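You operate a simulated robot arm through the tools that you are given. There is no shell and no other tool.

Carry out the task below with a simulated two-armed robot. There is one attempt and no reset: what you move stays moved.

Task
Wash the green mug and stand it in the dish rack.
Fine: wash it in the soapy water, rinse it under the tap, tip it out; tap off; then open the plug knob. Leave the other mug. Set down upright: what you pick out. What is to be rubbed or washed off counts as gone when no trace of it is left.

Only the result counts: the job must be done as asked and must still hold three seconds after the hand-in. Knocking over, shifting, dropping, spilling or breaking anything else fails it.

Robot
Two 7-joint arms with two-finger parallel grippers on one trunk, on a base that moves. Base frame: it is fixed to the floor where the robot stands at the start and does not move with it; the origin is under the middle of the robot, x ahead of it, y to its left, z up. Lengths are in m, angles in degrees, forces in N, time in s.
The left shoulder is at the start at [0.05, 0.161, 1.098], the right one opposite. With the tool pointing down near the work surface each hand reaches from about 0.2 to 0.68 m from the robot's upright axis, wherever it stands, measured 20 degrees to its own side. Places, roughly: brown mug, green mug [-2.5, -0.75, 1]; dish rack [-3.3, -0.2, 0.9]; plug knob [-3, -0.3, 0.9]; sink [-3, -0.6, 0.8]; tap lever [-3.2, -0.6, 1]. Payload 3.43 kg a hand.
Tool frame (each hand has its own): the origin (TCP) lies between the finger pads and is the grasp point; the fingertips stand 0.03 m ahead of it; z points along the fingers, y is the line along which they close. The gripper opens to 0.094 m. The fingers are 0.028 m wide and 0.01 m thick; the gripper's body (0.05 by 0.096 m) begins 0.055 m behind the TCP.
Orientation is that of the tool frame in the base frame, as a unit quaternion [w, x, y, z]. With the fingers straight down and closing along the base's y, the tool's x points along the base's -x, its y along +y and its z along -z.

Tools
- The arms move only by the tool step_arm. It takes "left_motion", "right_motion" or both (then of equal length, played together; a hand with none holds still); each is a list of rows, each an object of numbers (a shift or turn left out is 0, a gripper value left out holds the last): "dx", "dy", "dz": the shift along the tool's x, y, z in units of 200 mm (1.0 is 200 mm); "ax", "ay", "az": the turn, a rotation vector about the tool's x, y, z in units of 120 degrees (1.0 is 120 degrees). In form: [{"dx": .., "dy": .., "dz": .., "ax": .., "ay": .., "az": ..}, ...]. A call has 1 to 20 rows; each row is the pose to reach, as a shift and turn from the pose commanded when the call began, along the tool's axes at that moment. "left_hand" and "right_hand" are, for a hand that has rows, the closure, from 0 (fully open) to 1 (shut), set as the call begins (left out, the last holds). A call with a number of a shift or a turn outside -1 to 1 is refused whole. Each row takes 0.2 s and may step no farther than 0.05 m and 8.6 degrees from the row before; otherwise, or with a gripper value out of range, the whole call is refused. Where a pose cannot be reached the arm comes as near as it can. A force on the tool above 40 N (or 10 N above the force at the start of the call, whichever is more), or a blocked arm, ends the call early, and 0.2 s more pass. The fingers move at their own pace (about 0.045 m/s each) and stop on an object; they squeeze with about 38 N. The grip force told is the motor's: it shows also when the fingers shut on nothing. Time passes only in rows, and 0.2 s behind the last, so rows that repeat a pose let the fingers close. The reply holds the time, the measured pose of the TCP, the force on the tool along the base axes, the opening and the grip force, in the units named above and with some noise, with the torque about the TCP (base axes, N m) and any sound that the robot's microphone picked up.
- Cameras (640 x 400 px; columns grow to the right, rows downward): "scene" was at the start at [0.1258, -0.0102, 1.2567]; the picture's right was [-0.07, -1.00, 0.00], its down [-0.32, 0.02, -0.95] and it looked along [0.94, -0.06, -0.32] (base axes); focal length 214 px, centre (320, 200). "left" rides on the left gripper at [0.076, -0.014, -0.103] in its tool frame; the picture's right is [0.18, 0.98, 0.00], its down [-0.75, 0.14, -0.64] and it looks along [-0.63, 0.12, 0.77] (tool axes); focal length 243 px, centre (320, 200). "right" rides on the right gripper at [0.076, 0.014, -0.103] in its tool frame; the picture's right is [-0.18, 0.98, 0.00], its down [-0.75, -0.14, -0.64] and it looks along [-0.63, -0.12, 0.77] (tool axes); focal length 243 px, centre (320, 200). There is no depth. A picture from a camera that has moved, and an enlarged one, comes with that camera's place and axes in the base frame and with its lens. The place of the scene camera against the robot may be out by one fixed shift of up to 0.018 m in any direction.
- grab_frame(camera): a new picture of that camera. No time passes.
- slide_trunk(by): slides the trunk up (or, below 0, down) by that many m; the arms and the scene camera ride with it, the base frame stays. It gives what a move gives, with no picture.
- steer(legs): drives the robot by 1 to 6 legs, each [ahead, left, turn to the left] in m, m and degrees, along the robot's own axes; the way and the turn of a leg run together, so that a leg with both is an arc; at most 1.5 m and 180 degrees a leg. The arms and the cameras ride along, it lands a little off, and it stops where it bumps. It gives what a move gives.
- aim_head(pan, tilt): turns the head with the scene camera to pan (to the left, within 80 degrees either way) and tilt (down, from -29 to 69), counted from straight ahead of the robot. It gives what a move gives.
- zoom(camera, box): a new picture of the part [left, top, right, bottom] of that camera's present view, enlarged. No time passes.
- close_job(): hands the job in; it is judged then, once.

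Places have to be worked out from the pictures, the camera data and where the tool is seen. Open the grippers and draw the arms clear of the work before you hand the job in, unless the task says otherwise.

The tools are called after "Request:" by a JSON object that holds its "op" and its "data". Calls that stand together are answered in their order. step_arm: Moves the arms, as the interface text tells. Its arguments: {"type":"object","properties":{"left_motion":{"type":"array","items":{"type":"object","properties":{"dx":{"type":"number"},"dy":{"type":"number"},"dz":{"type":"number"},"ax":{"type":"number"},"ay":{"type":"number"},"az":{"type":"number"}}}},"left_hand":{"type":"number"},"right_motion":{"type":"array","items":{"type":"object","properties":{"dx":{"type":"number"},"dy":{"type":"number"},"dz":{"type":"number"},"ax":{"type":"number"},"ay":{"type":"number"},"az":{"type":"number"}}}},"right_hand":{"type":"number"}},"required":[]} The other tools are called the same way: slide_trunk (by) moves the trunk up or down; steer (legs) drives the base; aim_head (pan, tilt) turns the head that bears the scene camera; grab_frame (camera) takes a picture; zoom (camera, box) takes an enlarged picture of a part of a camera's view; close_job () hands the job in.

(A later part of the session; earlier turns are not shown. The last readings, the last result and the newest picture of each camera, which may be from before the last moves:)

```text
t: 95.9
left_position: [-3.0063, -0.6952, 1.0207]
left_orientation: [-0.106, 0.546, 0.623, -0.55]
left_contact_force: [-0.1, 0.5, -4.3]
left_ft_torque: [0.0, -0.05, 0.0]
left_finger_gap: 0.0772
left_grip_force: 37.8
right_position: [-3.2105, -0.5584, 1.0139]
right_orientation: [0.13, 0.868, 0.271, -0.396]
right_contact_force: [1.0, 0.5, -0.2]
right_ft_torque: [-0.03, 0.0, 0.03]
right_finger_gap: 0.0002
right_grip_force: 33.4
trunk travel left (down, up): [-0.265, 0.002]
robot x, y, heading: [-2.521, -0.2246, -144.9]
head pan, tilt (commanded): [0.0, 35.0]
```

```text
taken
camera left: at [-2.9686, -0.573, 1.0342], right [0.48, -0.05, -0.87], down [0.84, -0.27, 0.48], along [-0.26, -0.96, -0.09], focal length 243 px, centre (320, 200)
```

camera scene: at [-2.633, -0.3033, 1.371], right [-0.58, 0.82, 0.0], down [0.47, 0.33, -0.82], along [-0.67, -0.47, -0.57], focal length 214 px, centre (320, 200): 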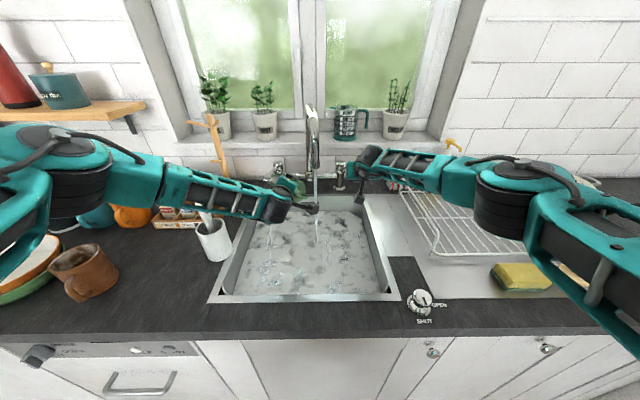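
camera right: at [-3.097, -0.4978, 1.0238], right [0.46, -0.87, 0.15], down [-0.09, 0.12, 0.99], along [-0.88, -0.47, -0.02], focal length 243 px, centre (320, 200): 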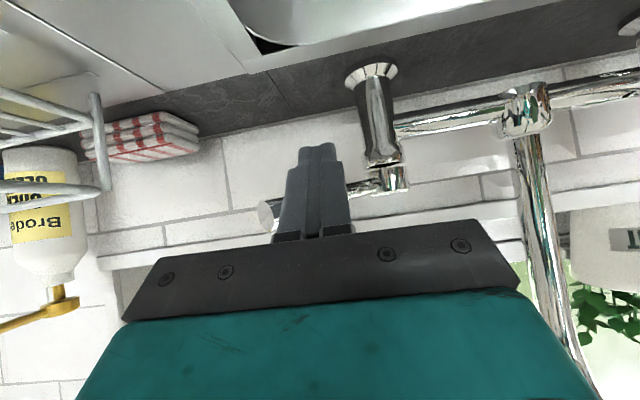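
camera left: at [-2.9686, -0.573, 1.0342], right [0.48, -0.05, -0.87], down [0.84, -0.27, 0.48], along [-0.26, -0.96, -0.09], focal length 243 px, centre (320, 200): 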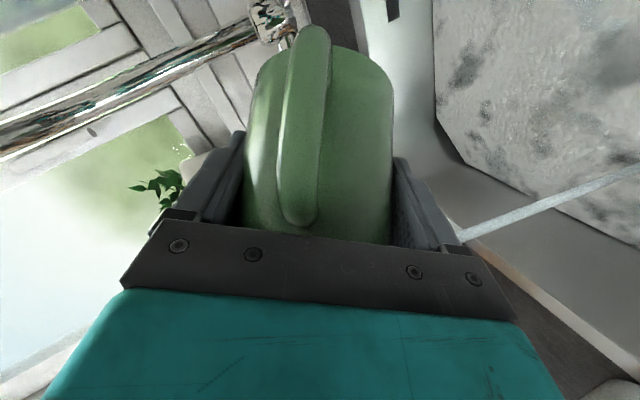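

The roll works and water is pouring into the sink. The forearm shifted, so I check the brush again before rolling further.

Request:
{"op": "zoom", "data": {"camera": "scene", "box": [150, 140, 330, 270]}}

```text
3.08 times, centred on (240, 205) of scene
camera zoom: at [-2.633, -0.3033, 1.371], right [-0.58, 0.82, 0.0], down [0.47, 0.33, -0.82], along [-0.67, -0.47, -0.57], focal length 660 px, centre (566, 185)
```

zoom: 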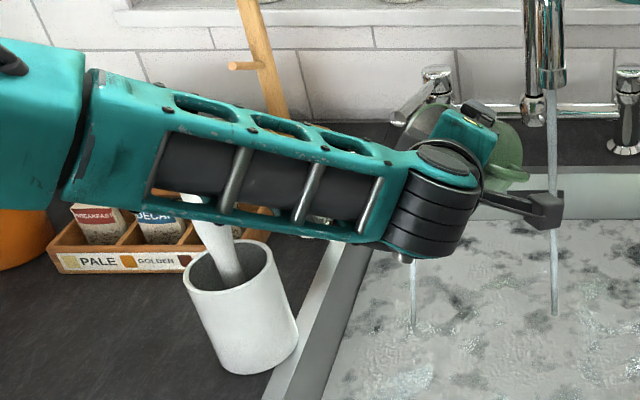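

The forearm is only about 1–2 cm from the brush top now. I back the base 7 cm to open that gap (the mug stays over the sink) before rolling further.

Request:
{"op": "steer", "data": {"legs": [[-0.07, 0, 0]]}}

Request:
{"op": "zoom", "data": {"camera": "scene", "box": [150, 120, 370, 290]}}

```text
t: 96.9
left_position: [-2.949, -0.6547, 1.0203]
left_orientation: [-0.106, 0.546, 0.622, -0.551]
left_contact_force: [0.7, 0.7, -4.7]
left_ft_torque: [-0.02, -0.06, 0.01]
left_finger_gap: 0.0772
left_grip_force: 38.1
right_position: [-3.1529, -0.5192, 1.0154]
right_orientation: [0.13, 0.868, 0.271, -0.396]
right_contact_force: [0.4, -0.1, 0.8]
right_ft_torque: [-0.02, -0.03, 0.0]
right_finger_gap: 0.0
right_grip_force: 33.2
trunk travel left (down, up): [-0.265, 0.002]
robot x, y, heading: [-2.4637, -0.186, -144.6]
head pan, tilt (commanded): [0.0, 35.0]
```

```text
2.35 times, centred on (260, 205) of scene
camera zoom: at [-2.5761, -0.2631, 1.3711], right [-0.58, 0.82, 0.0], down [0.47, 0.33, -0.82], along [-0.67, -0.47, -0.57], focal length 505 px, centre (461, 188)
```

zoom: 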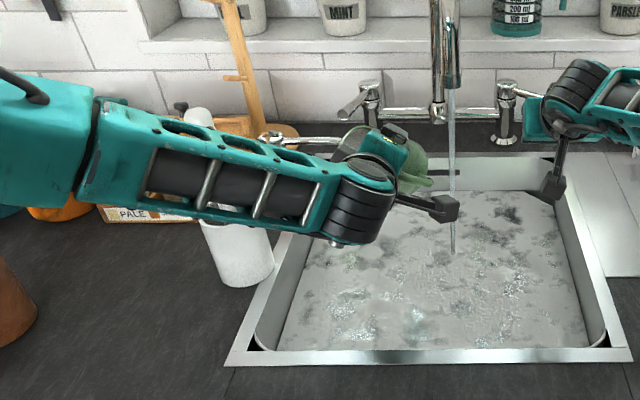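

The brush is clear now. I continue the roll by another 90° to empty the mug over the sink.

Request:
{"op": "step_arm", "data": {"left_motion": [{"az": -0.0625}, {"az": -0.125}, {"az": -0.1875}, {"az": -0.25}, {"az": -0.3125}, {"az": -0.375}, {"az": -0.4375}, {"az": -0.5}, {"az": -0.5625}, {"az": -0.625}, {"az": -0.6875}, {"az": -0.75}, {"az": -0.75}, {"az": -0.75}]}}

Request:
{"op": "grab_frame", "data": {"camera": "scene"}}

Request:
{"op": "grab_frame", "data": {"camera": "left"}}

```text
t: 99.9
left_position: [-2.9489, -0.6548, 1.0201]
left_orientation: [-0.464, -0.053, 0.827, -0.313]
left_contact_force: [0.1, -0.2, -2.4]
left_ft_torque: [0.01, -0.03, -0.02]
left_finger_gap: 0.0769
left_grip_force: 37.8
right_position: [-3.1534, -0.5189, 1.0162]
right_orientation: [0.129, 0.868, 0.27, -0.396]
right_contact_force: [-1.0, 0.5, -0.5]
right_ft_torque: [0.01, -0.01, 0.04]
right_finger_gap: 0.0
right_grip_force: 32.7
trunk travel left (down, up): [-0.265, 0.002]
robot x, y, heading: [-2.4668, -0.1881, -144.8]
head pan, tilt (commanded): [0.0, 35.0]
```

```text
taken
camera scene: at [-2.5767, -0.2636, 1.371], right [-0.58, 0.82, 0.0], down [0.47, 0.33, -0.82], along [-0.67, -0.47, -0.57], focal length 214 px, centre (320, 200)
```

scene: 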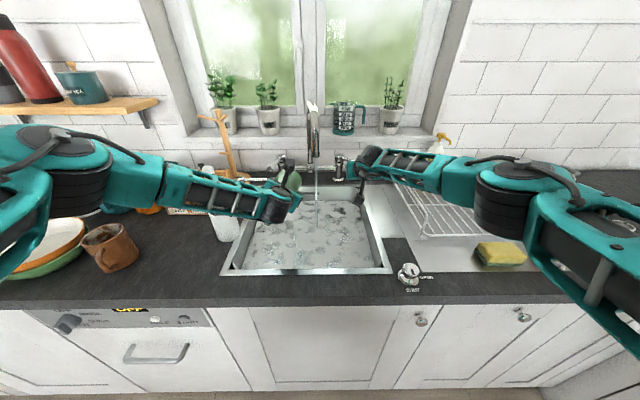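

```text
taken
camera left: at [-2.9127, -0.5932, 1.1261], right [-0.48, 0.82, -0.31], down [0.84, 0.33, -0.43], along [-0.25, -0.47, -0.85], focal length 243 px, centre (320, 200)
```

left: 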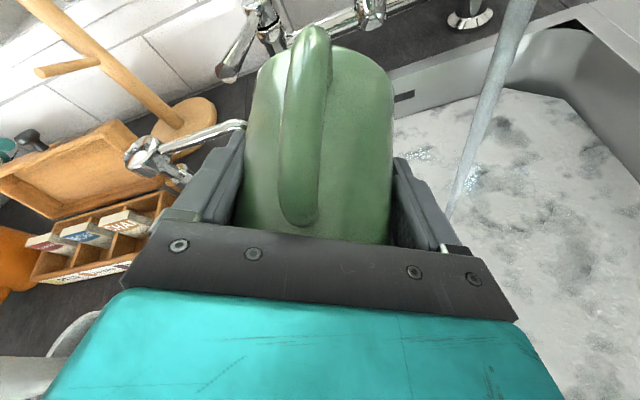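

The weight is back to the empty mug's (2.4 N), so it is emptied. I roll the wrist back 150° to bring the mug upright again.

Request:
{"op": "step_arm", "data": {"left_motion": [{"az": 0.0625}, {"az": 0.125}, {"az": 0.1875}, {"az": 0.25}, {"az": 0.3125}, {"az": 0.375}, {"az": 0.4375}, {"az": 0.5}, {"az": 0.5625}, {"az": 0.625}, {"az": 0.6875}, {"az": 0.75}, {"az": 0.8125}, {"az": 0.875}, {"az": 0.9375}, {"az": 1.0}, {"az": 1.0}]}}

Request:
{"op": "step_arm", "data": {"left_motion": [{"az": 0.0625}, {"az": 0.125}, {"az": 0.1875}, {"az": 0.25}, {"az": 0.25}]}}

Request:
{"op": "grab_frame", "data": {"camera": "scene"}}

Request:
{"op": "grab_frame", "data": {"camera": "left"}}

```text
t: 103.5
left_position: [-2.9493, -0.6563, 1.0207]
left_orientation: [0.04, 0.69, 0.458, -0.559]
left_contact_force: [-0.1, -0.1, -2.0]
left_ft_torque: [0.0, -0.07, -0.01]
left_finger_gap: 0.0771
left_grip_force: 38.0
right_position: [-3.1542, -0.5188, 1.0146]
right_orientation: [0.129, 0.868, 0.27, -0.396]
right_contact_force: [0.5, 0.1, 0.5]
right_ft_torque: [-0.01, -0.02, 0.03]
right_finger_gap: 0.0
right_grip_force: 33.2
trunk travel left (down, up): [-0.265, 0.002]
robot x, y, heading: [-2.4644, -0.1833, -144.7]
head pan, tilt (commanded): [0.0, 35.0]
```

```text
t: 104.7
left_position: [-2.9508, -0.655, 1.0199]
left_orientation: [0.184, 0.785, 0.265, -0.529]
left_contact_force: [-0.1, 0.4, -2.1]
left_ft_torque: [0.01, -0.01, 0.01]
left_finger_gap: 0.0772
left_grip_force: 37.8
right_position: [-3.1534, -0.5189, 1.0155]
right_orientation: [0.13, 0.868, 0.271, -0.395]
right_contact_force: [-0.3, -0.3, 0.1]
right_ft_torque: [0.01, 0.03, 0.05]
right_finger_gap: 0.0
right_grip_force: 32.8
trunk travel left (down, up): [-0.265, 0.002]
robot x, y, heading: [-2.4657, -0.1867, -144.8]
head pan, tilt (commanded): [0.0, 35.0]
```

```text
taken
camera scene: at [-2.5767, -0.2636, 1.371], right [-0.58, 0.82, 0.0], down [0.47, 0.33, -0.82], along [-0.67, -0.47, -0.57], focal length 214 px, centre (320, 200)
```

scene: 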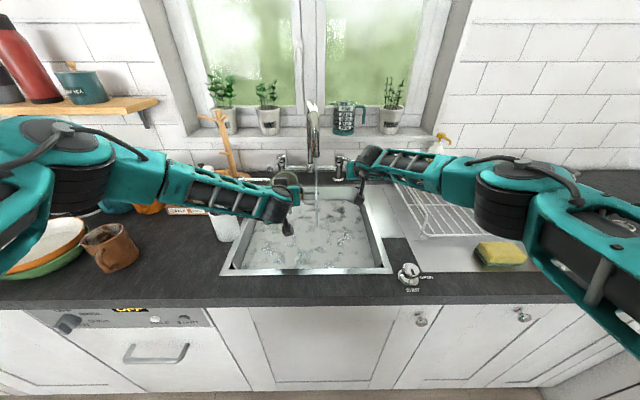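

```text
taken
camera left: at [-2.8618, -0.5685, 0.9878], right [0.65, -0.74, -0.16], down [0.33, 0.09, 0.94], along [-0.68, -0.67, 0.3], focal length 243 px, centre (320, 200)
```

left: 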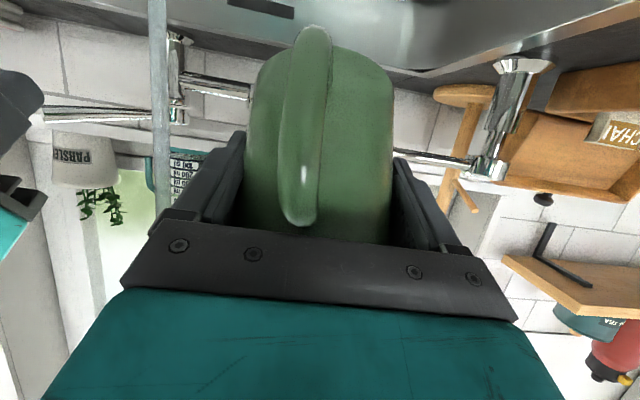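

The mug is upright and clean. I raise and retract the left hand (45° pitch, z≈1.2) so the arm stays above the brush when I drive in for the tap lever.

Request:
{"op": "step_arm", "data": {"left_motion": [{"dx": -0.099, "dy": 0.028, "dz": -0.154, "ay": 0.032}, {"dx": -0.199, "dy": 0.057, "dz": -0.309, "ay": 0.064}, {"dx": -0.298, "dy": 0.085, "dz": -0.463, "ay": 0.096}, {"dx": -0.397, "dy": 0.113, "dz": -0.617, "ay": 0.128}, {"dx": -0.497, "dy": 0.142, "dz": -0.772, "ay": 0.16}, {"dx": -0.596, "dy": 0.17, "dz": -0.926, "ay": 0.192}, {"dx": -0.596, "dy": 0.17, "dz": -0.926, "ay": 0.192}]}}

Request:
{"op": "grab_frame", "data": {"camera": "scene"}}

Request:
{"op": "grab_frame", "data": {"camera": "right"}}

```text
t: 106.3
left_position: [-2.8274, -0.6053, 1.1997]
left_orientation: [0.126, 0.875, 0.297, -0.361]
left_contact_force: [-0.1, 0.5, -3.1]
left_ft_torque: [0.01, -0.06, 0.05]
left_finger_gap: 0.0771
left_grip_force: 38.1
right_position: [-3.1537, -0.5187, 1.015]
right_orientation: [0.129, 0.868, 0.27, -0.396]
right_contact_force: [-0.9, 0.3, 0.5]
right_ft_torque: [-0.02, 0.02, 0.0]
right_finger_gap: 0.0
right_grip_force: 33.1
trunk travel left (down, up): [-0.265, 0.002]
robot x, y, heading: [-2.4649, -0.1875, -144.6]
head pan, tilt (commanded): [0.0, 35.0]
```

```text
taken
camera scene: at [-2.5769, -0.2637, 1.371], right [-0.58, 0.82, 0.0], down [0.47, 0.33, -0.82], along [-0.67, -0.47, -0.57], focal length 214 px, centre (320, 200)
```

scene: 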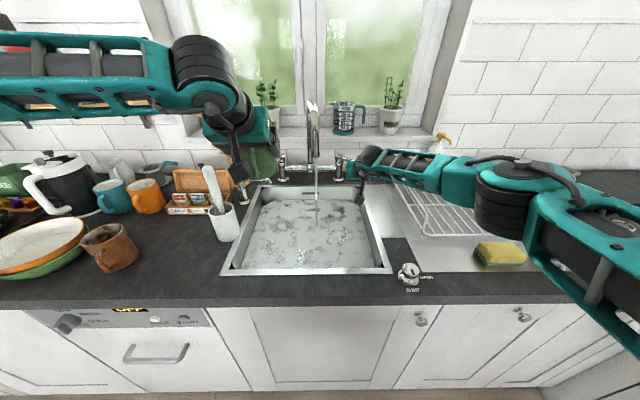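

```text
taken
camera right: at [-3.0407, -0.4586, 1.0238], right [0.46, -0.87, 0.15], down [-0.09, 0.12, 0.99], along [-0.88, -0.47, -0.02], focal length 243 px, centre (320, 200)
```

right: 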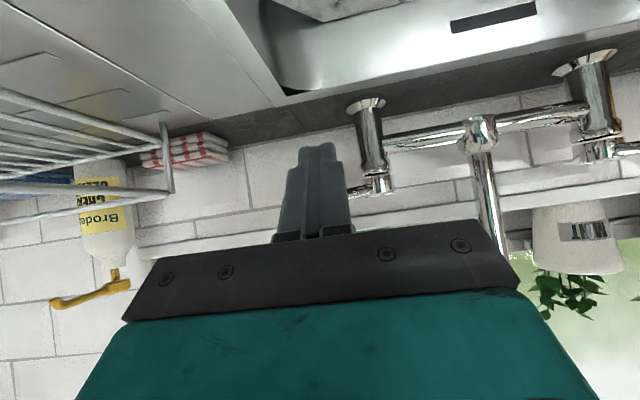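

The arm is safely high. Now I raise the right hand 8 cm and shift it 8.5 cm right, past the lever, then drive 8 cm ahead to reach its right side.

Request:
{"op": "step_arm", "data": {"right_motion": [{"dx": -0.1, "dz": -0.087}, {"dx": -0.2, "dz": -0.174, "dy": -0.1}, {"dx": -0.303, "dz": -0.261, "dy": -0.25}, {"dx": -0.303, "dz": -0.261, "dy": -0.425}, {"dx": -0.303, "dz": -0.261, "dy": -0.425}]}}

Request:
{"op": "steer", "data": {"legs": [[0.08, 0, 0]]}}

Request:
{"op": "grab_frame", "data": {"camera": "scene"}}

Request:
{"op": "grab_frame", "data": {"camera": "right"}}

```text
t: 107.5
left_position: [-2.8267, -0.6054, 1.1998]
left_orientation: [0.126, 0.875, 0.297, -0.362]
left_contact_force: [0.3, 0.1, -2.5]
left_ft_torque: [0.01, -0.01, 0.04]
left_finger_gap: 0.0769
left_grip_force: 37.6
right_position: [-3.2026, -0.4487, 1.0943]
right_orientation: [0.13, 0.868, 0.271, -0.396]
right_contact_force: [0.0, -0.1, 0.2]
right_ft_torque: [0.03, -0.02, -0.01]
right_finger_gap: 0.0
right_grip_force: 33.1
trunk travel left (down, up): [-0.265, 0.002]
robot x, y, heading: [-2.4664, -0.1851, -144.3]
head pan, tilt (commanded): [0.0, 35.0]
```

```text
t: 108.6
left_position: [-2.894, -0.6538, 1.1999]
left_orientation: [0.127, 0.875, 0.297, -0.361]
left_contact_force: [-0.2, 0.1, -3.2]
left_ft_torque: [-0.01, 0.0, 0.0]
left_finger_gap: 0.0774
left_grip_force: 38.2
right_position: [-3.2692, -0.4962, 1.0939]
right_orientation: [0.129, 0.868, 0.271, -0.396]
right_contact_force: [-0.1, -0.2, -0.2]
right_ft_torque: [0.0, -0.02, -0.01]
right_finger_gap: 0.0
right_grip_force: 32.6
trunk travel left (down, up): [-0.265, 0.002]
robot x, y, heading: [-2.5299, -0.2294, -144.7]
head pan, tilt (commanded): [0.0, 35.0]
```

```text
taken
camera scene: at [-2.6433, -0.3108, 1.3709], right [-0.58, 0.82, 0.0], down [0.47, 0.33, -0.82], along [-0.67, -0.47, -0.57], focal length 214 px, centre (320, 200)
```

scene: 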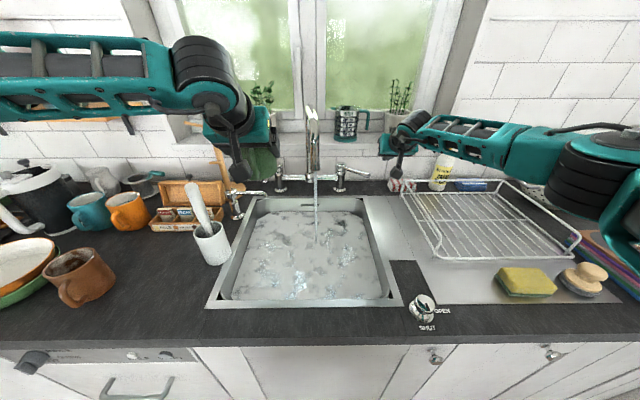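

```text
taken
camera right: at [-3.1571, -0.4362, 1.1031], right [0.46, -0.87, 0.15], down [-0.09, 0.12, 0.99], along [-0.88, -0.47, -0.02], focal length 243 px, centre (320, 200)
```

right: 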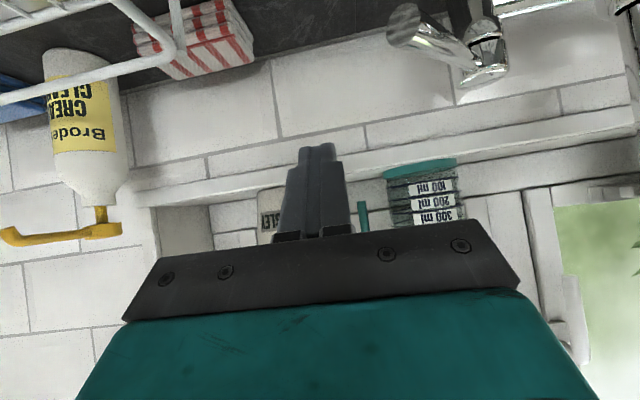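

The lever now points front-right, left of the right hand. I zoom to verify its position before lowering beside it.

Request:
{"op": "zoom", "data": {"camera": "scene", "box": [280, 80, 430, 210]}}

Request:
{"op": "zoom", "data": {"camera": "right", "box": [280, 0, 520, 200]}}

```text
3.08 times, centred on (355, 145) of scene
camera zoom: at [-2.6433, -0.3108, 1.3709], right [-0.58, 0.82, 0.0], down [0.47, 0.33, -0.82], along [-0.67, -0.47, -0.57], focal length 660 px, centre (212, 369)
```

zoom: 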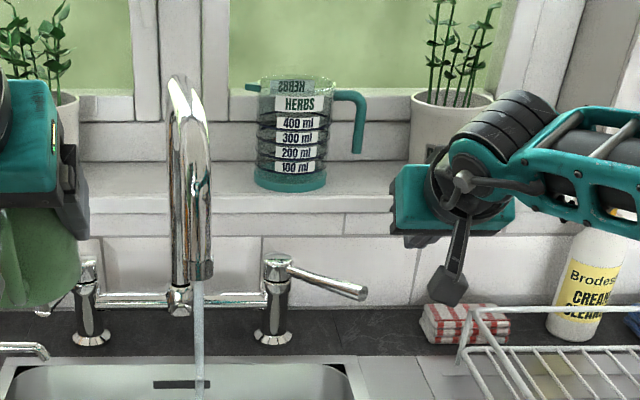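

```text
2.00 times, centred on (400, 100) of right
camera zoom: at [-3.1571, -0.4362, 1.1031], right [0.46, -0.87, 0.15], down [-0.09, 0.12, 0.99], along [-0.88, -0.47, -0.02], focal length 485 px, centre (160, 400)
```

zoom: 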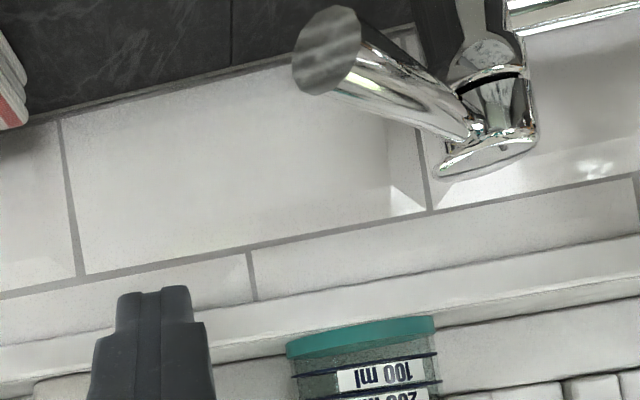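

The lever tip is at about (s=0.157, d=0.757, z=1.02), angled ~41° right; the stick is 4 cm to its right. I lower 8 cm and then push the lever left toward its closed stop.

Request:
{"op": "step_arm", "data": {"right_motion": [{"dx": 0.1, "dz": 0.087}, {"dx": 0.2, "dz": 0.174}, {"dx": 0.303, "dz": 0.261}, {"dx": 0.303, "dz": 0.261}]}}

Request:
{"op": "grab_frame", "data": {"camera": "right"}}

```text
t: 109.6
left_position: [-2.8933, -0.6526, 1.2006]
left_orientation: [0.126, 0.875, 0.297, -0.361]
left_contact_force: [-0.3, 0.0, -3.5]
left_ft_torque: [-0.02, 0.01, -0.01]
left_finger_gap: 0.077
left_grip_force: 37.9
right_position: [-3.2697, -0.4964, 1.0139]
right_orientation: [0.129, 0.868, 0.27, -0.396]
right_contact_force: [-0.2, 0.5, 0.3]
right_ft_torque: [0.02, 0.01, 0.0]
right_finger_gap: 0.0
right_grip_force: 32.9
trunk travel left (down, up): [-0.265, 0.002]
robot x, y, heading: [-2.5321, -0.2309, -144.6]
head pan, tilt (commanded): [0.0, 35.0]
```

```text
taken
camera right: at [-3.157, -0.436, 1.024], right [0.46, -0.87, 0.15], down [-0.09, 0.12, 0.99], along [-0.88, -0.47, -0.02], focal length 243 px, centre (320, 200)
```

right: 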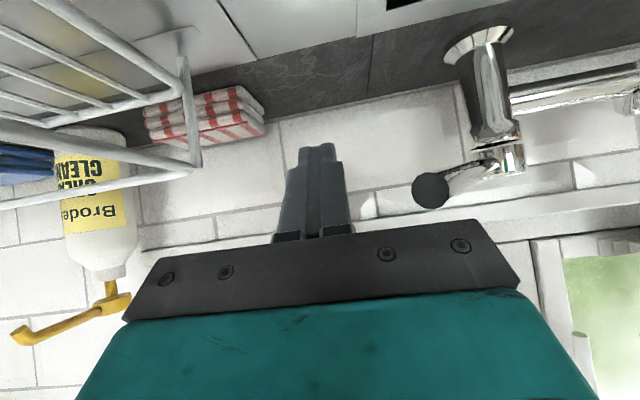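

The stick is clearly right of the lever's ball. I push left in small steps.

Request:
{"op": "step_arm", "data": {"right_motion": [{"dy": 0.08, "dx": -0.01, "dz": 0.01}, {"dy": 0.16, "dx": -0.02, "dz": 0.02}, {"dy": 0.24, "dx": -0.03, "dz": 0.03}, {"dy": 0.32, "dx": -0.035, "dz": 0.04}, {"dy": 0.38, "dx": -0.039, "dz": 0.0455}, {"dy": 0.43, "dx": -0.039, "dz": 0.0455}, {"dy": 0.47, "dx": -0.039, "dz": 0.0455}, {"dy": 0.5, "dx": -0.039, "dz": 0.0455}, {"dy": 0.53, "dx": -0.039, "dz": 0.0455}]}}

Request:
{"op": "grab_frame", "data": {"camera": "right"}}

Request:
{"op": "zoom", "data": {"camera": "scene", "box": [250, 80, 430, 260]}}

```text
t: 111.6
left_position: [-2.895, -0.6481, 1.2025]
left_orientation: [0.128, 0.875, 0.296, -0.362]
left_contact_force: [0.3, -0.9, -2.8]
left_ft_torque: [-0.04, -0.03, 0.0]
left_finger_gap: 0.0772
left_grip_force: 37.9
right_position: [-3.2262, -0.5798, 1.0159]
right_orientation: [0.125, 0.869, 0.265, -0.398]
right_contact_force: [-9.4, 27.8, 4.5]
right_ft_torque: [-0.22, -0.26, 0.99]
right_finger_gap: 0.0
right_grip_force: 33.5
trunk travel left (down, up): [-0.265, 0.002]
robot x, y, heading: [-2.5327, -0.2284, -144.6]
head pan, tilt (commanded): [0.0, 35.0]
```

```text
taken
camera right: at [-3.1115, -0.5215, 1.025], right [0.45, -0.88, 0.15], down [-0.09, 0.12, 0.99], along [-0.89, -0.46, -0.02], focal length 243 px, centre (320, 200)
```

right: 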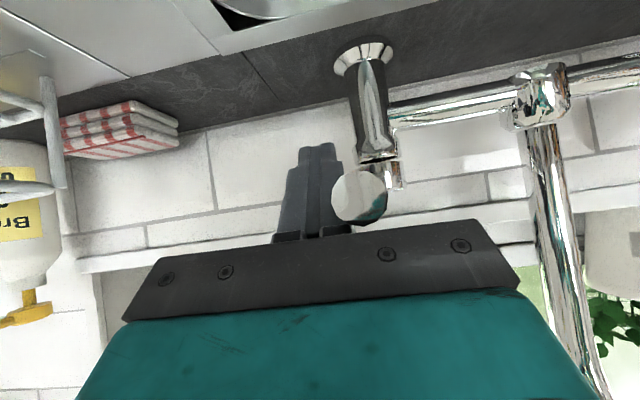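

```text
2.22 times, centred on (340, 170) of scene
camera zoom: at [-2.6437, -0.3059, 1.3713], right [-0.58, 0.82, 0.0], down [0.47, 0.33, -0.82], along [-0.67, -0.47, -0.57], focal length 477 px, centre (276, 267)
```

zoom: 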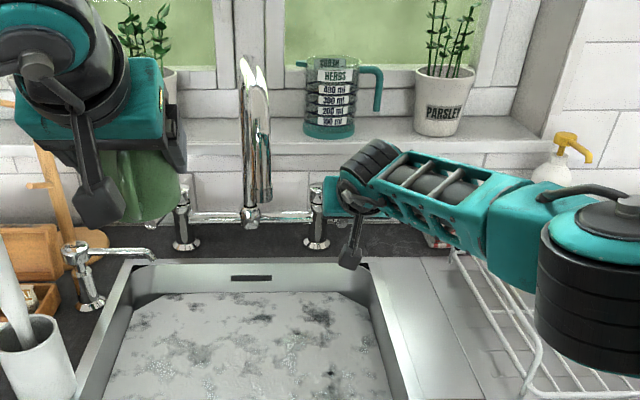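

The stream has stopped and the lever is firmly at its closed stop. I back the right hand off the lever, then raise it, before heading to the plug knob.

Request:
{"op": "step_arm", "data": {"right_motion": [{"dy": -0.1}, {"dy": -0.2}, {"dx": -0.15, "dy": -0.2, "dz": -0.13}, {"dx": -0.3, "dy": -0.2, "dz": -0.26}, {"dx": -0.45, "dy": -0.2, "dz": -0.39}, {"dx": -0.45, "dy": -0.2, "dz": -0.39}]}}

Request:
{"op": "aim_head", "data": {"pan": -15, "tilt": 50}}

Request:
{"op": "grab_frame", "data": {"camera": "scene"}}

```text
t: 113.0
left_position: [-2.8929, -0.654, 1.2003]
left_orientation: [0.127, 0.874, 0.297, -0.362]
left_contact_force: [0.1, -0.2, -3.2]
left_ft_torque: [-0.01, -0.03, 0.03]
left_finger_gap: 0.0769
left_grip_force: 38.2
right_position: [-3.244, -0.5551, 1.133]
right_orientation: [0.13, 0.868, 0.27, -0.396]
right_contact_force: [0.1, 0.3, -0.4]
right_ft_torque: [0.01, 0.02, 0.01]
right_finger_gap: 0.0001
right_grip_force: 33.0
trunk travel left (down, up): [-0.265, 0.002]
robot x, y, heading: [-2.5308, -0.2279, -144.9]
head pan, tilt (commanded): [0.0, 35.0]
```

```text
t: 113.8
left_position: [-2.8925, -0.6535, 1.1996]
left_orientation: [0.126, 0.875, 0.296, -0.362]
left_contact_force: [-0.3, -0.8, -3.1]
left_ft_torque: [0.03, -0.02, -0.01]
left_finger_gap: 0.0771
left_grip_force: 38.5
right_position: [-3.2431, -0.5555, 1.1328]
right_orientation: [0.129, 0.868, 0.271, -0.396]
right_contact_force: [-0.4, -0.8, 0.2]
right_ft_torque: [-0.04, 0.0, 0.01]
right_finger_gap: 0.0
right_grip_force: 33.0
trunk travel left (down, up): [-0.265, 0.002]
robot x, y, heading: [-2.5319, -0.2317, -145.0]
head pan, tilt (commanded): [-15.0, 50.0]
```

```text
taken
camera scene: at [-2.6429, -0.2862, 1.3494], right [-0.35, 0.94, 0.0], down [0.72, 0.27, -0.64], along [-0.6, -0.22, -0.77], focal length 214 px, centre (320, 200)
```

scene: 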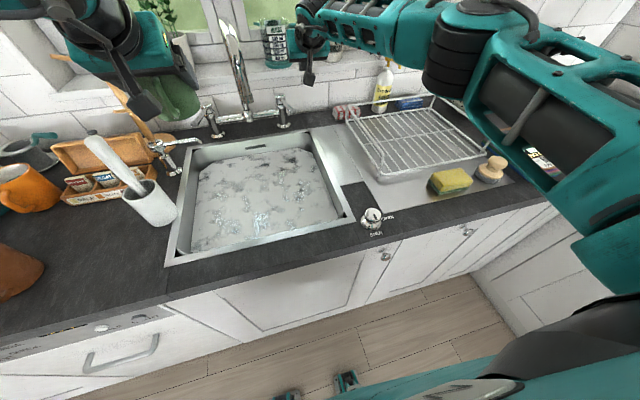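

The hand is clear of the lever, which stays closed. I zoom on the plug knob to see its pointer.

Request:
{"op": "zoom", "data": {"camera": "scene", "box": [340, 190, 410, 245]}}

Request:
{"op": "zoom", "data": {"camera": "scene", "box": [300, 80, 520, 240]}}

```text
7.27 times, centred on (375, 218) of scene
camera zoom: at [-2.6429, -0.2862, 1.3494], right [-0.35, 0.94, 0.0], down [0.72, 0.27, -0.64], along [-0.6, -0.22, -0.77], focal length 1560 px, centre (-80, 73)
```

zoom: 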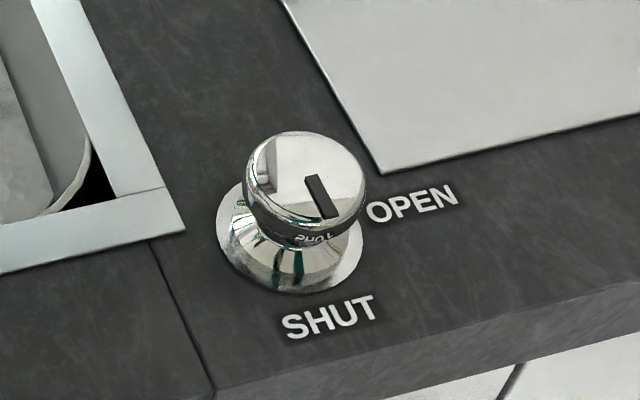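

```text
2.50 times, centred on (410, 160) of scene
camera zoom: at [-2.6429, -0.2862, 1.3494], right [-0.35, 0.94, 0.0], down [0.72, 0.27, -0.64], along [-0.6, -0.22, -0.77], focal length 536 px, centre (95, 300)
```

zoom: 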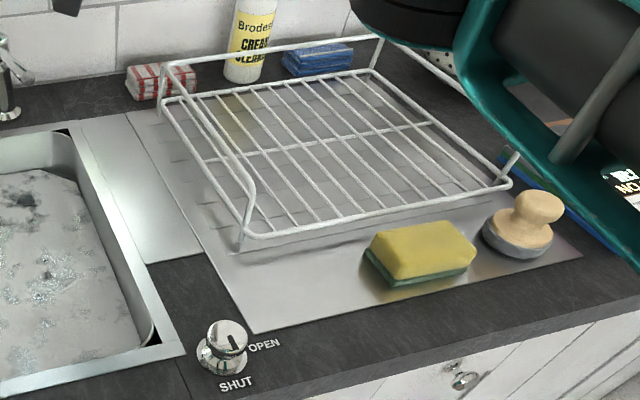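

The knob's indicator points to SHUT (front); OPEN is to its right, so it needs a 90° counter-clockwise turn seen from above. The knob is at about s=0.206, d=0.353, disc ≈0.037 m wide; I bring the right hand back toward it.

Request:
{"op": "step_arm", "data": {"right_motion": [{"dx": 0.108, "dy": -0.03, "dz": -0.171, "ay": 0.04}, {"dx": 0.215, "dy": -0.06, "dz": -0.342, "ay": 0.08}, {"dx": 0.323, "dy": -0.09, "dz": -0.514, "ay": 0.12}, {"dx": 0.431, "dy": -0.12, "dz": -0.685, "ay": 0.16}, {"dx": 0.5385, "dy": -0.15, "dz": -0.856, "ay": 0.2}, {"dx": 0.5385, "dy": -0.15, "dz": -0.856, "ay": 0.2}], "right_hand": 0.2}}

Request:
{"op": "step_arm", "data": {"right_motion": [{"dx": 0.157, "dy": -0.034, "dz": -0.019, "ay": 0.0425}, {"dx": 0.314, "dy": -0.068, "dz": -0.038, "ay": 0.085}, {"dx": 0.471, "dy": -0.102, "dz": -0.057, "ay": 0.1275}, {"dx": 0.628, "dy": -0.136, "dz": -0.076, "ay": 0.17}, {"dx": 0.785, "dy": -0.17, "dz": -0.094, "ay": 0.211}, {"dx": 0.785, "dy": -0.17, "dz": -0.094, "ay": 0.211}]}}

Request:
{"op": "grab_frame", "data": {"camera": "right"}}

```text
t: 115.2
left_position: [-2.8932, -0.6527, 1.2002]
left_orientation: [0.126, 0.875, 0.297, -0.362]
left_contact_force: [-0.2, -0.7, -3.3]
left_ft_torque: [0.0, -0.01, -0.03]
left_finger_gap: 0.0771
left_grip_force: 38.2
right_position: [-3.0951, -0.418, 1.1617]
right_orientation: [0.07, 0.932, 0.291, -0.206]
right_contact_force: [0.5, 0.3, -0.3]
right_ft_torque: [-0.01, 0.0, -0.01]
right_finger_gap: 0.0752
right_grip_force: 0.1
trunk travel left (down, up): [-0.265, 0.002]
robot x, y, heading: [-2.5328, -0.2315, -144.6]
head pan, tilt (commanded): [-15.0, 50.0]
```

```text
t: 116.5
left_position: [-2.8926, -0.6528, 1.2008]
left_orientation: [0.127, 0.875, 0.297, -0.362]
left_contact_force: [-0.3, 0.6, -2.9]
left_ft_torque: [0.0, 0.0, 0.05]
left_finger_gap: 0.0774
left_grip_force: 38.3
right_position: [-2.9931, -0.3044, 1.1136]
right_orientation: [0.004, 0.954, 0.299, 0.003]
right_contact_force: [0.5, 0.0, -0.1]
right_ft_torque: [0.02, 0.03, 0.02]
right_finger_gap: 0.0755
right_grip_force: 0.1
trunk travel left (down, up): [-0.265, 0.002]
robot x, y, heading: [-2.5288, -0.2345, -144.6]
head pan, tilt (commanded): [-15.0, 50.0]
```

```text
taken
camera right: at [-2.9231, -0.2721, 1.216], right [0.41, -0.91, 0.01], down [-0.7, -0.31, 0.64], along [-0.58, -0.27, -0.77], focal length 243 px, centre (320, 200)
```

right: 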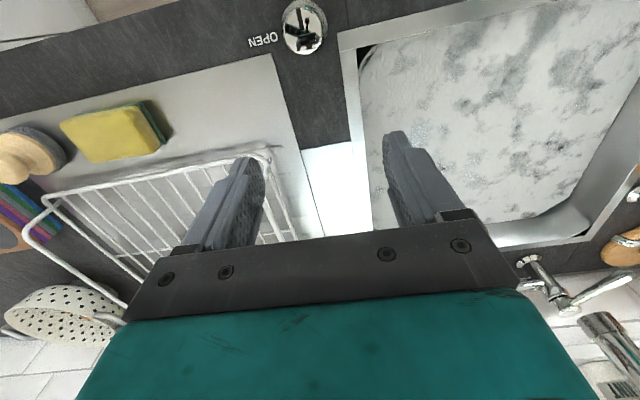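

The tool is vertical and the knob lies 5.7 cm nearer the robot. I move over it and pre-rotate the wrist +45° so that a 90° counter-clockwise turn stays within range.

Request:
{"op": "step_arm", "data": {"right_motion": [{"dx": 0.048, "dy": -0.003, "az": 0.0625}, {"dx": 0.096, "dy": -0.007, "az": 0.125}, {"dx": 0.143, "dy": -0.01, "az": 0.1875}, {"dx": 0.191, "dy": -0.013, "az": 0.25}, {"dx": 0.239, "dy": -0.017, "az": 0.3125}, {"dx": 0.286, "dy": -0.02, "az": 0.375}, {"dx": 0.286, "dy": -0.02, "az": 0.375}]}}

Request:
{"op": "grab_frame", "data": {"camera": "right"}}

Request:
{"op": "zoom", "data": {"camera": "scene", "box": [300, 120, 480, 260]}}

```text
t: 118.2
left_position: [-2.8939, -0.6539, 1.2005]
left_orientation: [0.127, 0.874, 0.297, -0.362]
left_contact_force: [0.1, 0.6, -2.6]
left_ft_torque: [-0.01, 0.02, -0.02]
left_finger_gap: 0.077
left_grip_force: 37.9
right_position: [-2.9453, -0.2679, 1.1125]
right_orientation: [0.004, 0.996, -0.089, 0.004]
right_contact_force: [0.1, -1.1, 0.1]
right_ft_torque: [-0.03, 0.0, 0.02]
right_finger_gap: 0.0751
right_grip_force: 0.0
trunk travel left (down, up): [-0.265, 0.002]
robot x, y, heading: [-2.5301, -0.2321, -144.8]
head pan, tilt (commanded): [-15.0, 50.0]
```

```text
taken
camera right: at [-2.8746, -0.2954, 1.216], right [-0.35, -0.94, 0.0], down [-0.72, 0.28, 0.63], along [-0.59, 0.22, -0.77], focal length 243 px, centre (320, 200)
```

right: 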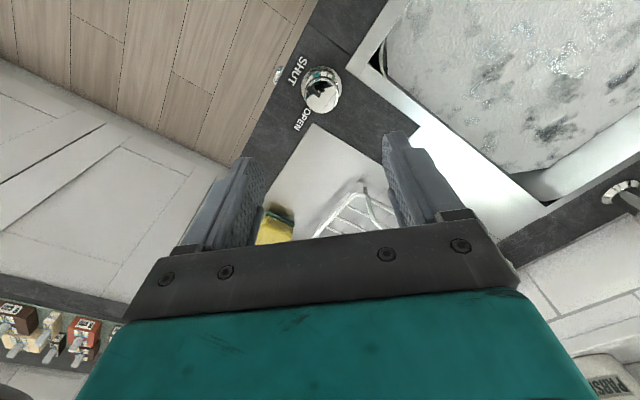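

```text
2.86 times, centred on (390, 190) of scene
camera zoom: at [-2.643, -0.2862, 1.3493], right [-0.35, 0.94, 0.0], down [0.72, 0.27, -0.64], along [-0.6, -0.22, -0.77], focal length 613 px, centre (120, 229)
```

zoom: 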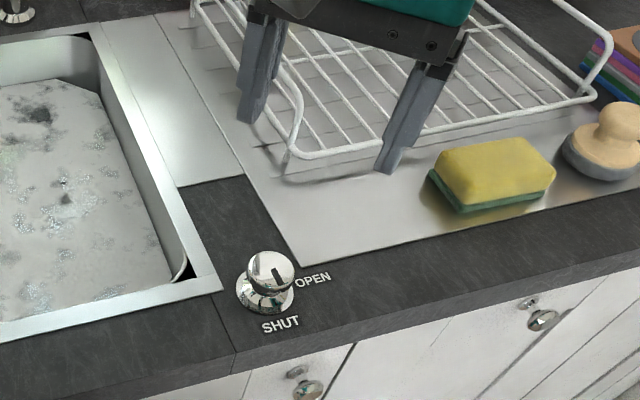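

The knob is within 2 mm of the tool axis. I descend to z≈0.957 so the fingertips flank the knob's disc.

Request:
{"op": "step_arm", "data": {"right_motion": [{"dz": 0.2}, {"dz": 0.4}, {"dz": 0.6}, {"dz": 0.7775}, {"dz": 0.7775}]}}

Request:
{"op": "grab_frame", "data": {"camera": "right"}}

Request:
{"op": "zoom", "data": {"camera": "scene", "box": [320, 150, 440, 250]}}

```text
t: 119.3
left_position: [-2.8933, -0.6533, 1.2003]
left_orientation: [0.127, 0.875, 0.297, -0.361]
left_contact_force: [-0.4, -0.8, -3.0]
left_ft_torque: [-0.01, 0.0, 0.02]
left_finger_gap: 0.0769
left_grip_force: 37.8
right_position: [-2.9432, -0.2709, 0.9581]
right_orientation: [0.005, 0.996, -0.088, 0.004]
right_contact_force: [0.2, 0.3, 0.5]
right_ft_torque: [-0.02, 0.0, -0.03]
right_finger_gap: 0.0753
right_grip_force: 0.2
trunk travel left (down, up): [-0.265, 0.002]
robot x, y, heading: [-2.5328, -0.2296, -144.6]
head pan, tilt (commanded): [-15.0, 50.0]
```

```text
taken
camera right: at [-2.8723, -0.298, 1.0601], right [-0.35, -0.94, 0.01], down [-0.72, 0.28, 0.63], along [-0.6, 0.22, -0.77], focal length 243 px, centre (320, 200)
```

right: 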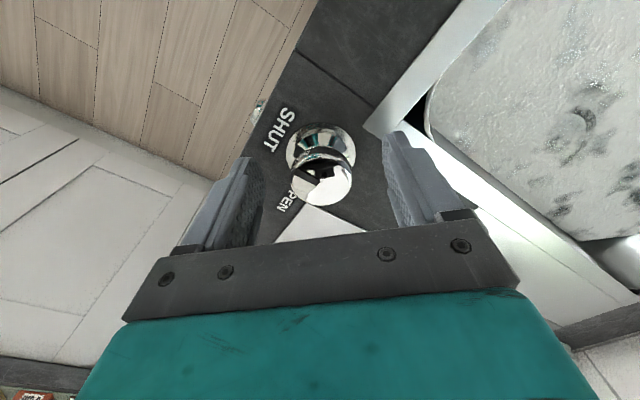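

```text
4.00 times, centred on (380, 200) of scene
camera zoom: at [-2.6429, -0.2861, 1.3493], right [-0.35, 0.94, 0.0], down [0.72, 0.27, -0.64], along [-0.6, -0.22, -0.77], focal length 858 px, centre (80, 200)
```

zoom: 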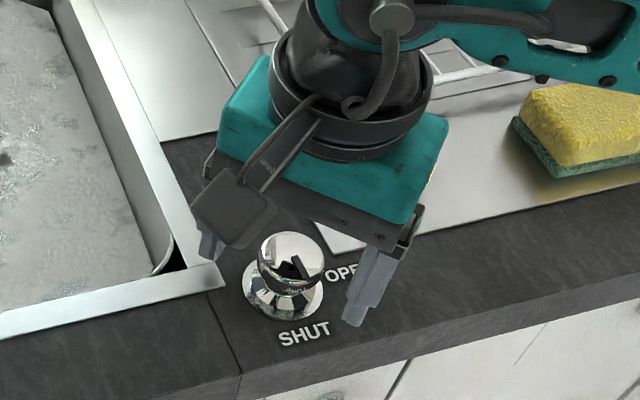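

The knob's disc is centred between the fingers at TCP level. I close on it.

Request:
{"op": "step_arm", "data": {"right_motion": [{"dz": 0}, {"dz": 0}, {"dz": 0}, {"dz": 0}, {"dz": 0}], "right_hand": 1}}

Request:
{"op": "grab_frame", "data": {"camera": "right"}}

```text
t: 120.5
left_position: [-2.8937, -0.6532, 1.2007]
left_orientation: [0.126, 0.875, 0.297, -0.361]
left_contact_force: [0.1, -0.7, -2.2]
left_ft_torque: [0.0, -0.01, 0.02]
left_finger_gap: 0.077
left_grip_force: 37.7
right_position: [-2.9437, -0.2699, 0.9573]
right_orientation: [0.004, 0.996, -0.088, 0.005]
right_contact_force: [0.7, 2.6, -0.4]
right_ft_torque: [0.35, 0.0, 0.04]
right_finger_gap: 0.0369
right_grip_force: 45.6
trunk travel left (down, up): [-0.265, 0.002]
robot x, y, heading: [-2.5314, -0.2338, -144.5]
head pan, tilt (commanded): [-15.0, 50.0]
```

```text
taken
camera right: at [-2.8722, -0.2976, 1.0604], right [-0.35, -0.94, 0.0], down [-0.72, 0.28, 0.63], along [-0.59, 0.22, -0.77], focal length 243 px, centre (320, 200)
```

right: 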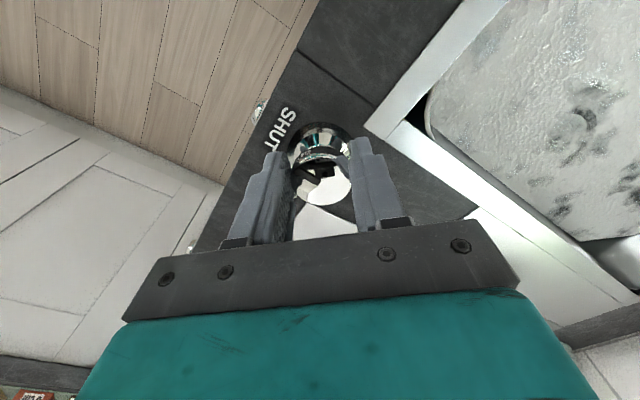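

The grip on the disc is firm (0.037 m, 46 N). I rotate 90° counter-clockwise seen from above.

Request:
{"op": "step_arm", "data": {"right_motion": [{"az": -0.0625}, {"az": -0.125}, {"az": -0.1875}, {"az": -0.25}, {"az": -0.3125}, {"az": -0.375}, {"az": -0.4375}, {"az": -0.5}, {"az": -0.5625}, {"az": -0.625}, {"az": -0.6875}, {"az": -0.75}, {"az": -0.75}]}}

Request:
{"op": "grab_frame", "data": {"camera": "right"}}

Request:
{"op": "zoom", "data": {"camera": "scene", "box": [160, 120, 440, 270]}}

```text
t: 123.3
left_position: [-2.8962, -0.6491, 1.2005]
left_orientation: [0.128, 0.874, 0.297, -0.362]
left_contact_force: [0.1, 0.5, -3.3]
left_ft_torque: [0.0, 0.0, 0.02]
left_finger_gap: 0.077
left_grip_force: 38.3
right_position: [-2.949, -0.2632, 0.9577]
right_orientation: [0.0, 0.768, 0.641, 0.002]
right_contact_force: [-17.0, 32.8, -6.7]
right_ft_torque: [0.84, 0.44, -0.12]
right_finger_gap: 0.0367
right_grip_force: 45.2
trunk travel left (down, up): [-0.265, 0.002]
robot x, y, heading: [-2.5304, -0.23, -144.5]
head pan, tilt (commanded): [-15.0, 50.0]
```

```text
taken
camera right: at [-2.922, -0.1922, 1.0602], right [0.93, -0.36, 0.0], down [-0.28, -0.72, 0.64], along [-0.23, -0.6, -0.77], focal length 243 px, centre (320, 200)
```

right: 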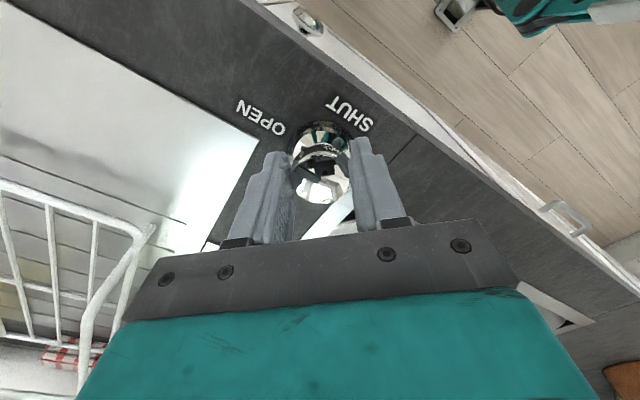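

```text
2.29 times, centred on (300, 195) of scene
camera zoom: at [-2.6455, -0.2826, 1.3492], right [-0.35, 0.94, 0.0], down [0.72, 0.26, -0.64], along [-0.6, -0.23, -0.77], focal length 490 px, centre (366, 211)
```

zoom: 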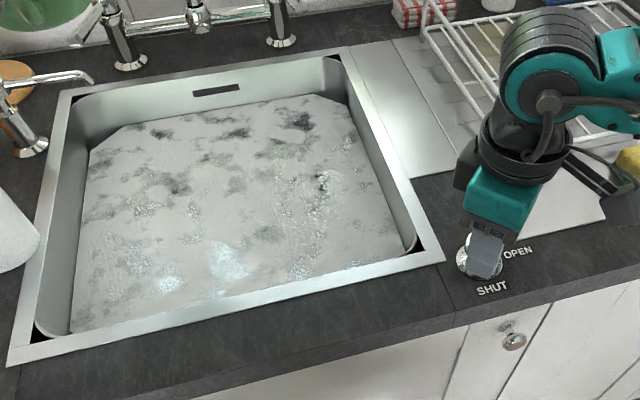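

The hand turned 90° with the knob held. I open the fingers and raise the hand to see whether the indicator points to OPEN.

Request:
{"op": "step_arm", "data": {"right_motion": [{"dz": 0}, {"dz": 0}, {"dz": 0}, {"dz": -0.15}, {"dz": -0.35}, {"dz": -0.55}, {"dz": -0.55}], "right_hand": 0.2}}

Request:
{"op": "grab_frame", "data": {"camera": "right"}}

Request:
{"op": "zoom", "data": {"camera": "scene", "box": [330, 180, 420, 250]}}

Request:
{"op": "grab_frame", "data": {"camera": "scene"}}

```text
t: 125.0
left_position: [-2.8933, -0.6542, 1.2011]
left_orientation: [0.127, 0.874, 0.298, -0.362]
left_contact_force: [-0.9, 0.4, -2.1]
left_ft_torque: [-0.04, -0.02, -0.01]
left_finger_gap: 0.077
left_grip_force: 38.4
right_position: [-2.9473, -0.2683, 1.071]
right_orientation: [0.005, 0.767, 0.642, 0.0]
right_contact_force: [0.6, -0.5, 0.6]
right_ft_torque: [0.04, 0.0, -0.01]
right_finger_gap: 0.0752
right_grip_force: 0.0
trunk travel left (down, up): [-0.265, 0.002]
robot x, y, heading: [-2.532, -0.2317, -144.7]
head pan, tilt (commanded): [-15.0, 50.0]
```

```text
taken
camera right: at [-2.9203, -0.1953, 1.1724], right [0.94, -0.35, 0.01], down [-0.28, -0.71, 0.65], along [-0.22, -0.61, -0.76], focal length 243 px, centre (320, 200)
```

right: 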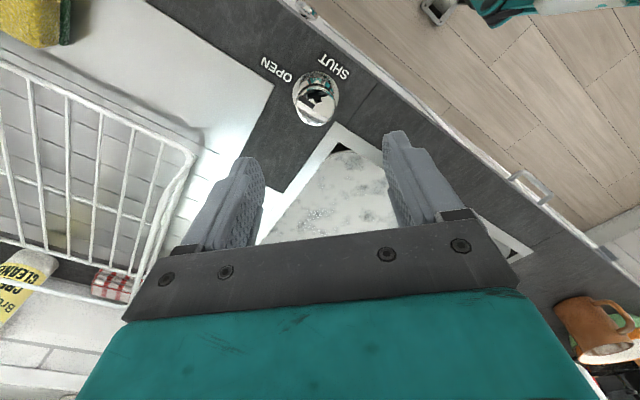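

```text
5.71 times, centred on (375, 215) of scene
camera zoom: at [-2.6431, -0.2861, 1.3493], right [-0.35, 0.94, 0.0], down [0.72, 0.27, -0.64], along [-0.6, -0.22, -0.77], focal length 1226 px, centre (6, 114)
```

zoom: 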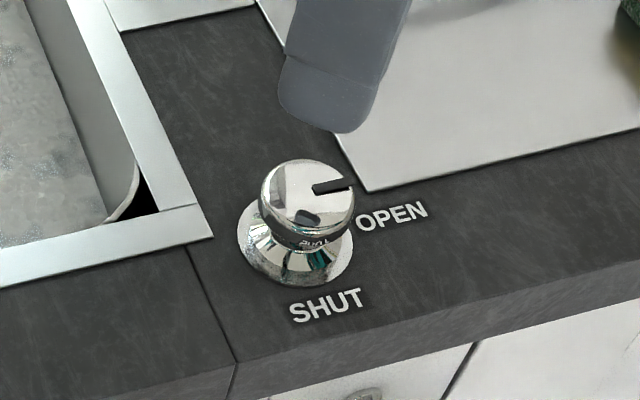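

```text
taken
camera scene: at [-2.6431, -0.2861, 1.3493], right [-0.35, 0.94, 0.0], down [0.72, 0.27, -0.64], along [-0.6, -0.22, -0.77], focal length 214 px, centre (320, 200)
```

scene: 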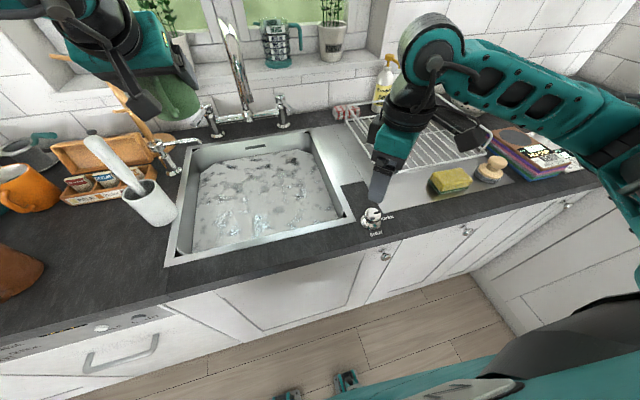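

The indicator now points to OPEN, so the plug is open. I raise the right hand out of the way and straighten its wrist before moving to the rack.

Request:
{"op": "step_arm", "data": {"right_motion": [{"dz": -0.16, "az": 0.0625}, {"dz": -0.32, "az": 0.125}, {"dz": -0.48, "az": 0.1875}, {"dz": -0.64, "az": 0.25}, {"dz": -0.8, "az": 0.3125}, {"dz": -0.95, "az": 0.375}, {"dz": -0.95, "az": 0.375}], "right_hand": 0.5}}

Request:
{"op": "steer", "data": {"legs": [[-0.15, 0, 0]]}}

Request:
{"op": "grab_frame", "data": {"camera": "scene"}}

```text
t: 126.5
left_position: [-2.8942, -0.6527, 1.1994]
left_orientation: [0.126, 0.875, 0.297, -0.362]
left_contact_force: [0.1, 0.1, -3.2]
left_ft_torque: [-0.01, -0.04, 0.01]
left_finger_gap: 0.0767
left_grip_force: 38.0
right_position: [-2.9468, -0.2669, 1.2588]
right_orientation: [0.005, 0.954, 0.3, 0.002]
right_contact_force: [-0.4, 0.5, -0.8]
right_ft_torque: [-0.02, 0.01, -0.03]
right_finger_gap: 0.0471
right_grip_force: 0.1
trunk travel left (down, up): [-0.265, 0.002]
robot x, y, heading: [-2.5292, -0.2321, -144.7]
head pan, tilt (commanded): [-15.0, 50.0]
```

```text
t: 127.9
left_position: [-2.7711, -0.5646, 1.2013]
left_orientation: [0.126, 0.875, 0.296, -0.362]
left_contact_force: [-0.6, 0.3, -2.0]
left_ft_torque: [-0.01, -0.03, 0.0]
left_finger_gap: 0.0768
left_grip_force: 38.2
right_position: [-2.8238, -0.179, 1.258]
right_orientation: [0.004, 0.954, 0.299, 0.003]
right_contact_force: [-0.7, -0.5, -0.5]
right_ft_torque: [0.01, 0.0, -0.01]
right_finger_gap: 0.047
right_grip_force: 0.0
trunk travel left (down, up): [-0.265, 0.002]
robot x, y, heading: [-2.4122, -0.1417, -144.6]
head pan, tilt (commanded): [-15.0, 50.0]
```

```text
taken
camera scene: at [-2.5194, -0.1986, 1.3494], right [-0.35, 0.94, 0.0], down [0.72, 0.26, -0.64], along [-0.6, -0.22, -0.77], focal length 214 px, centre (320, 200)
```

scene: 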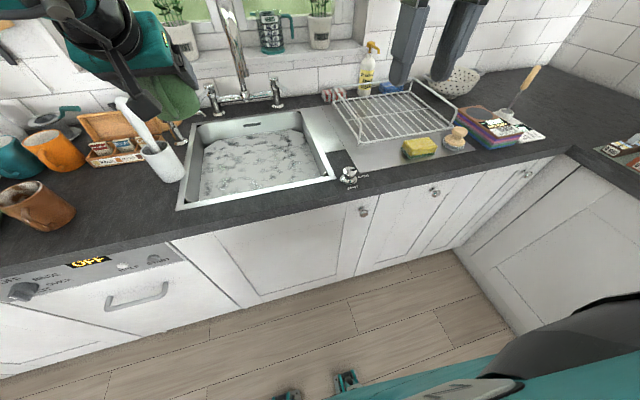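

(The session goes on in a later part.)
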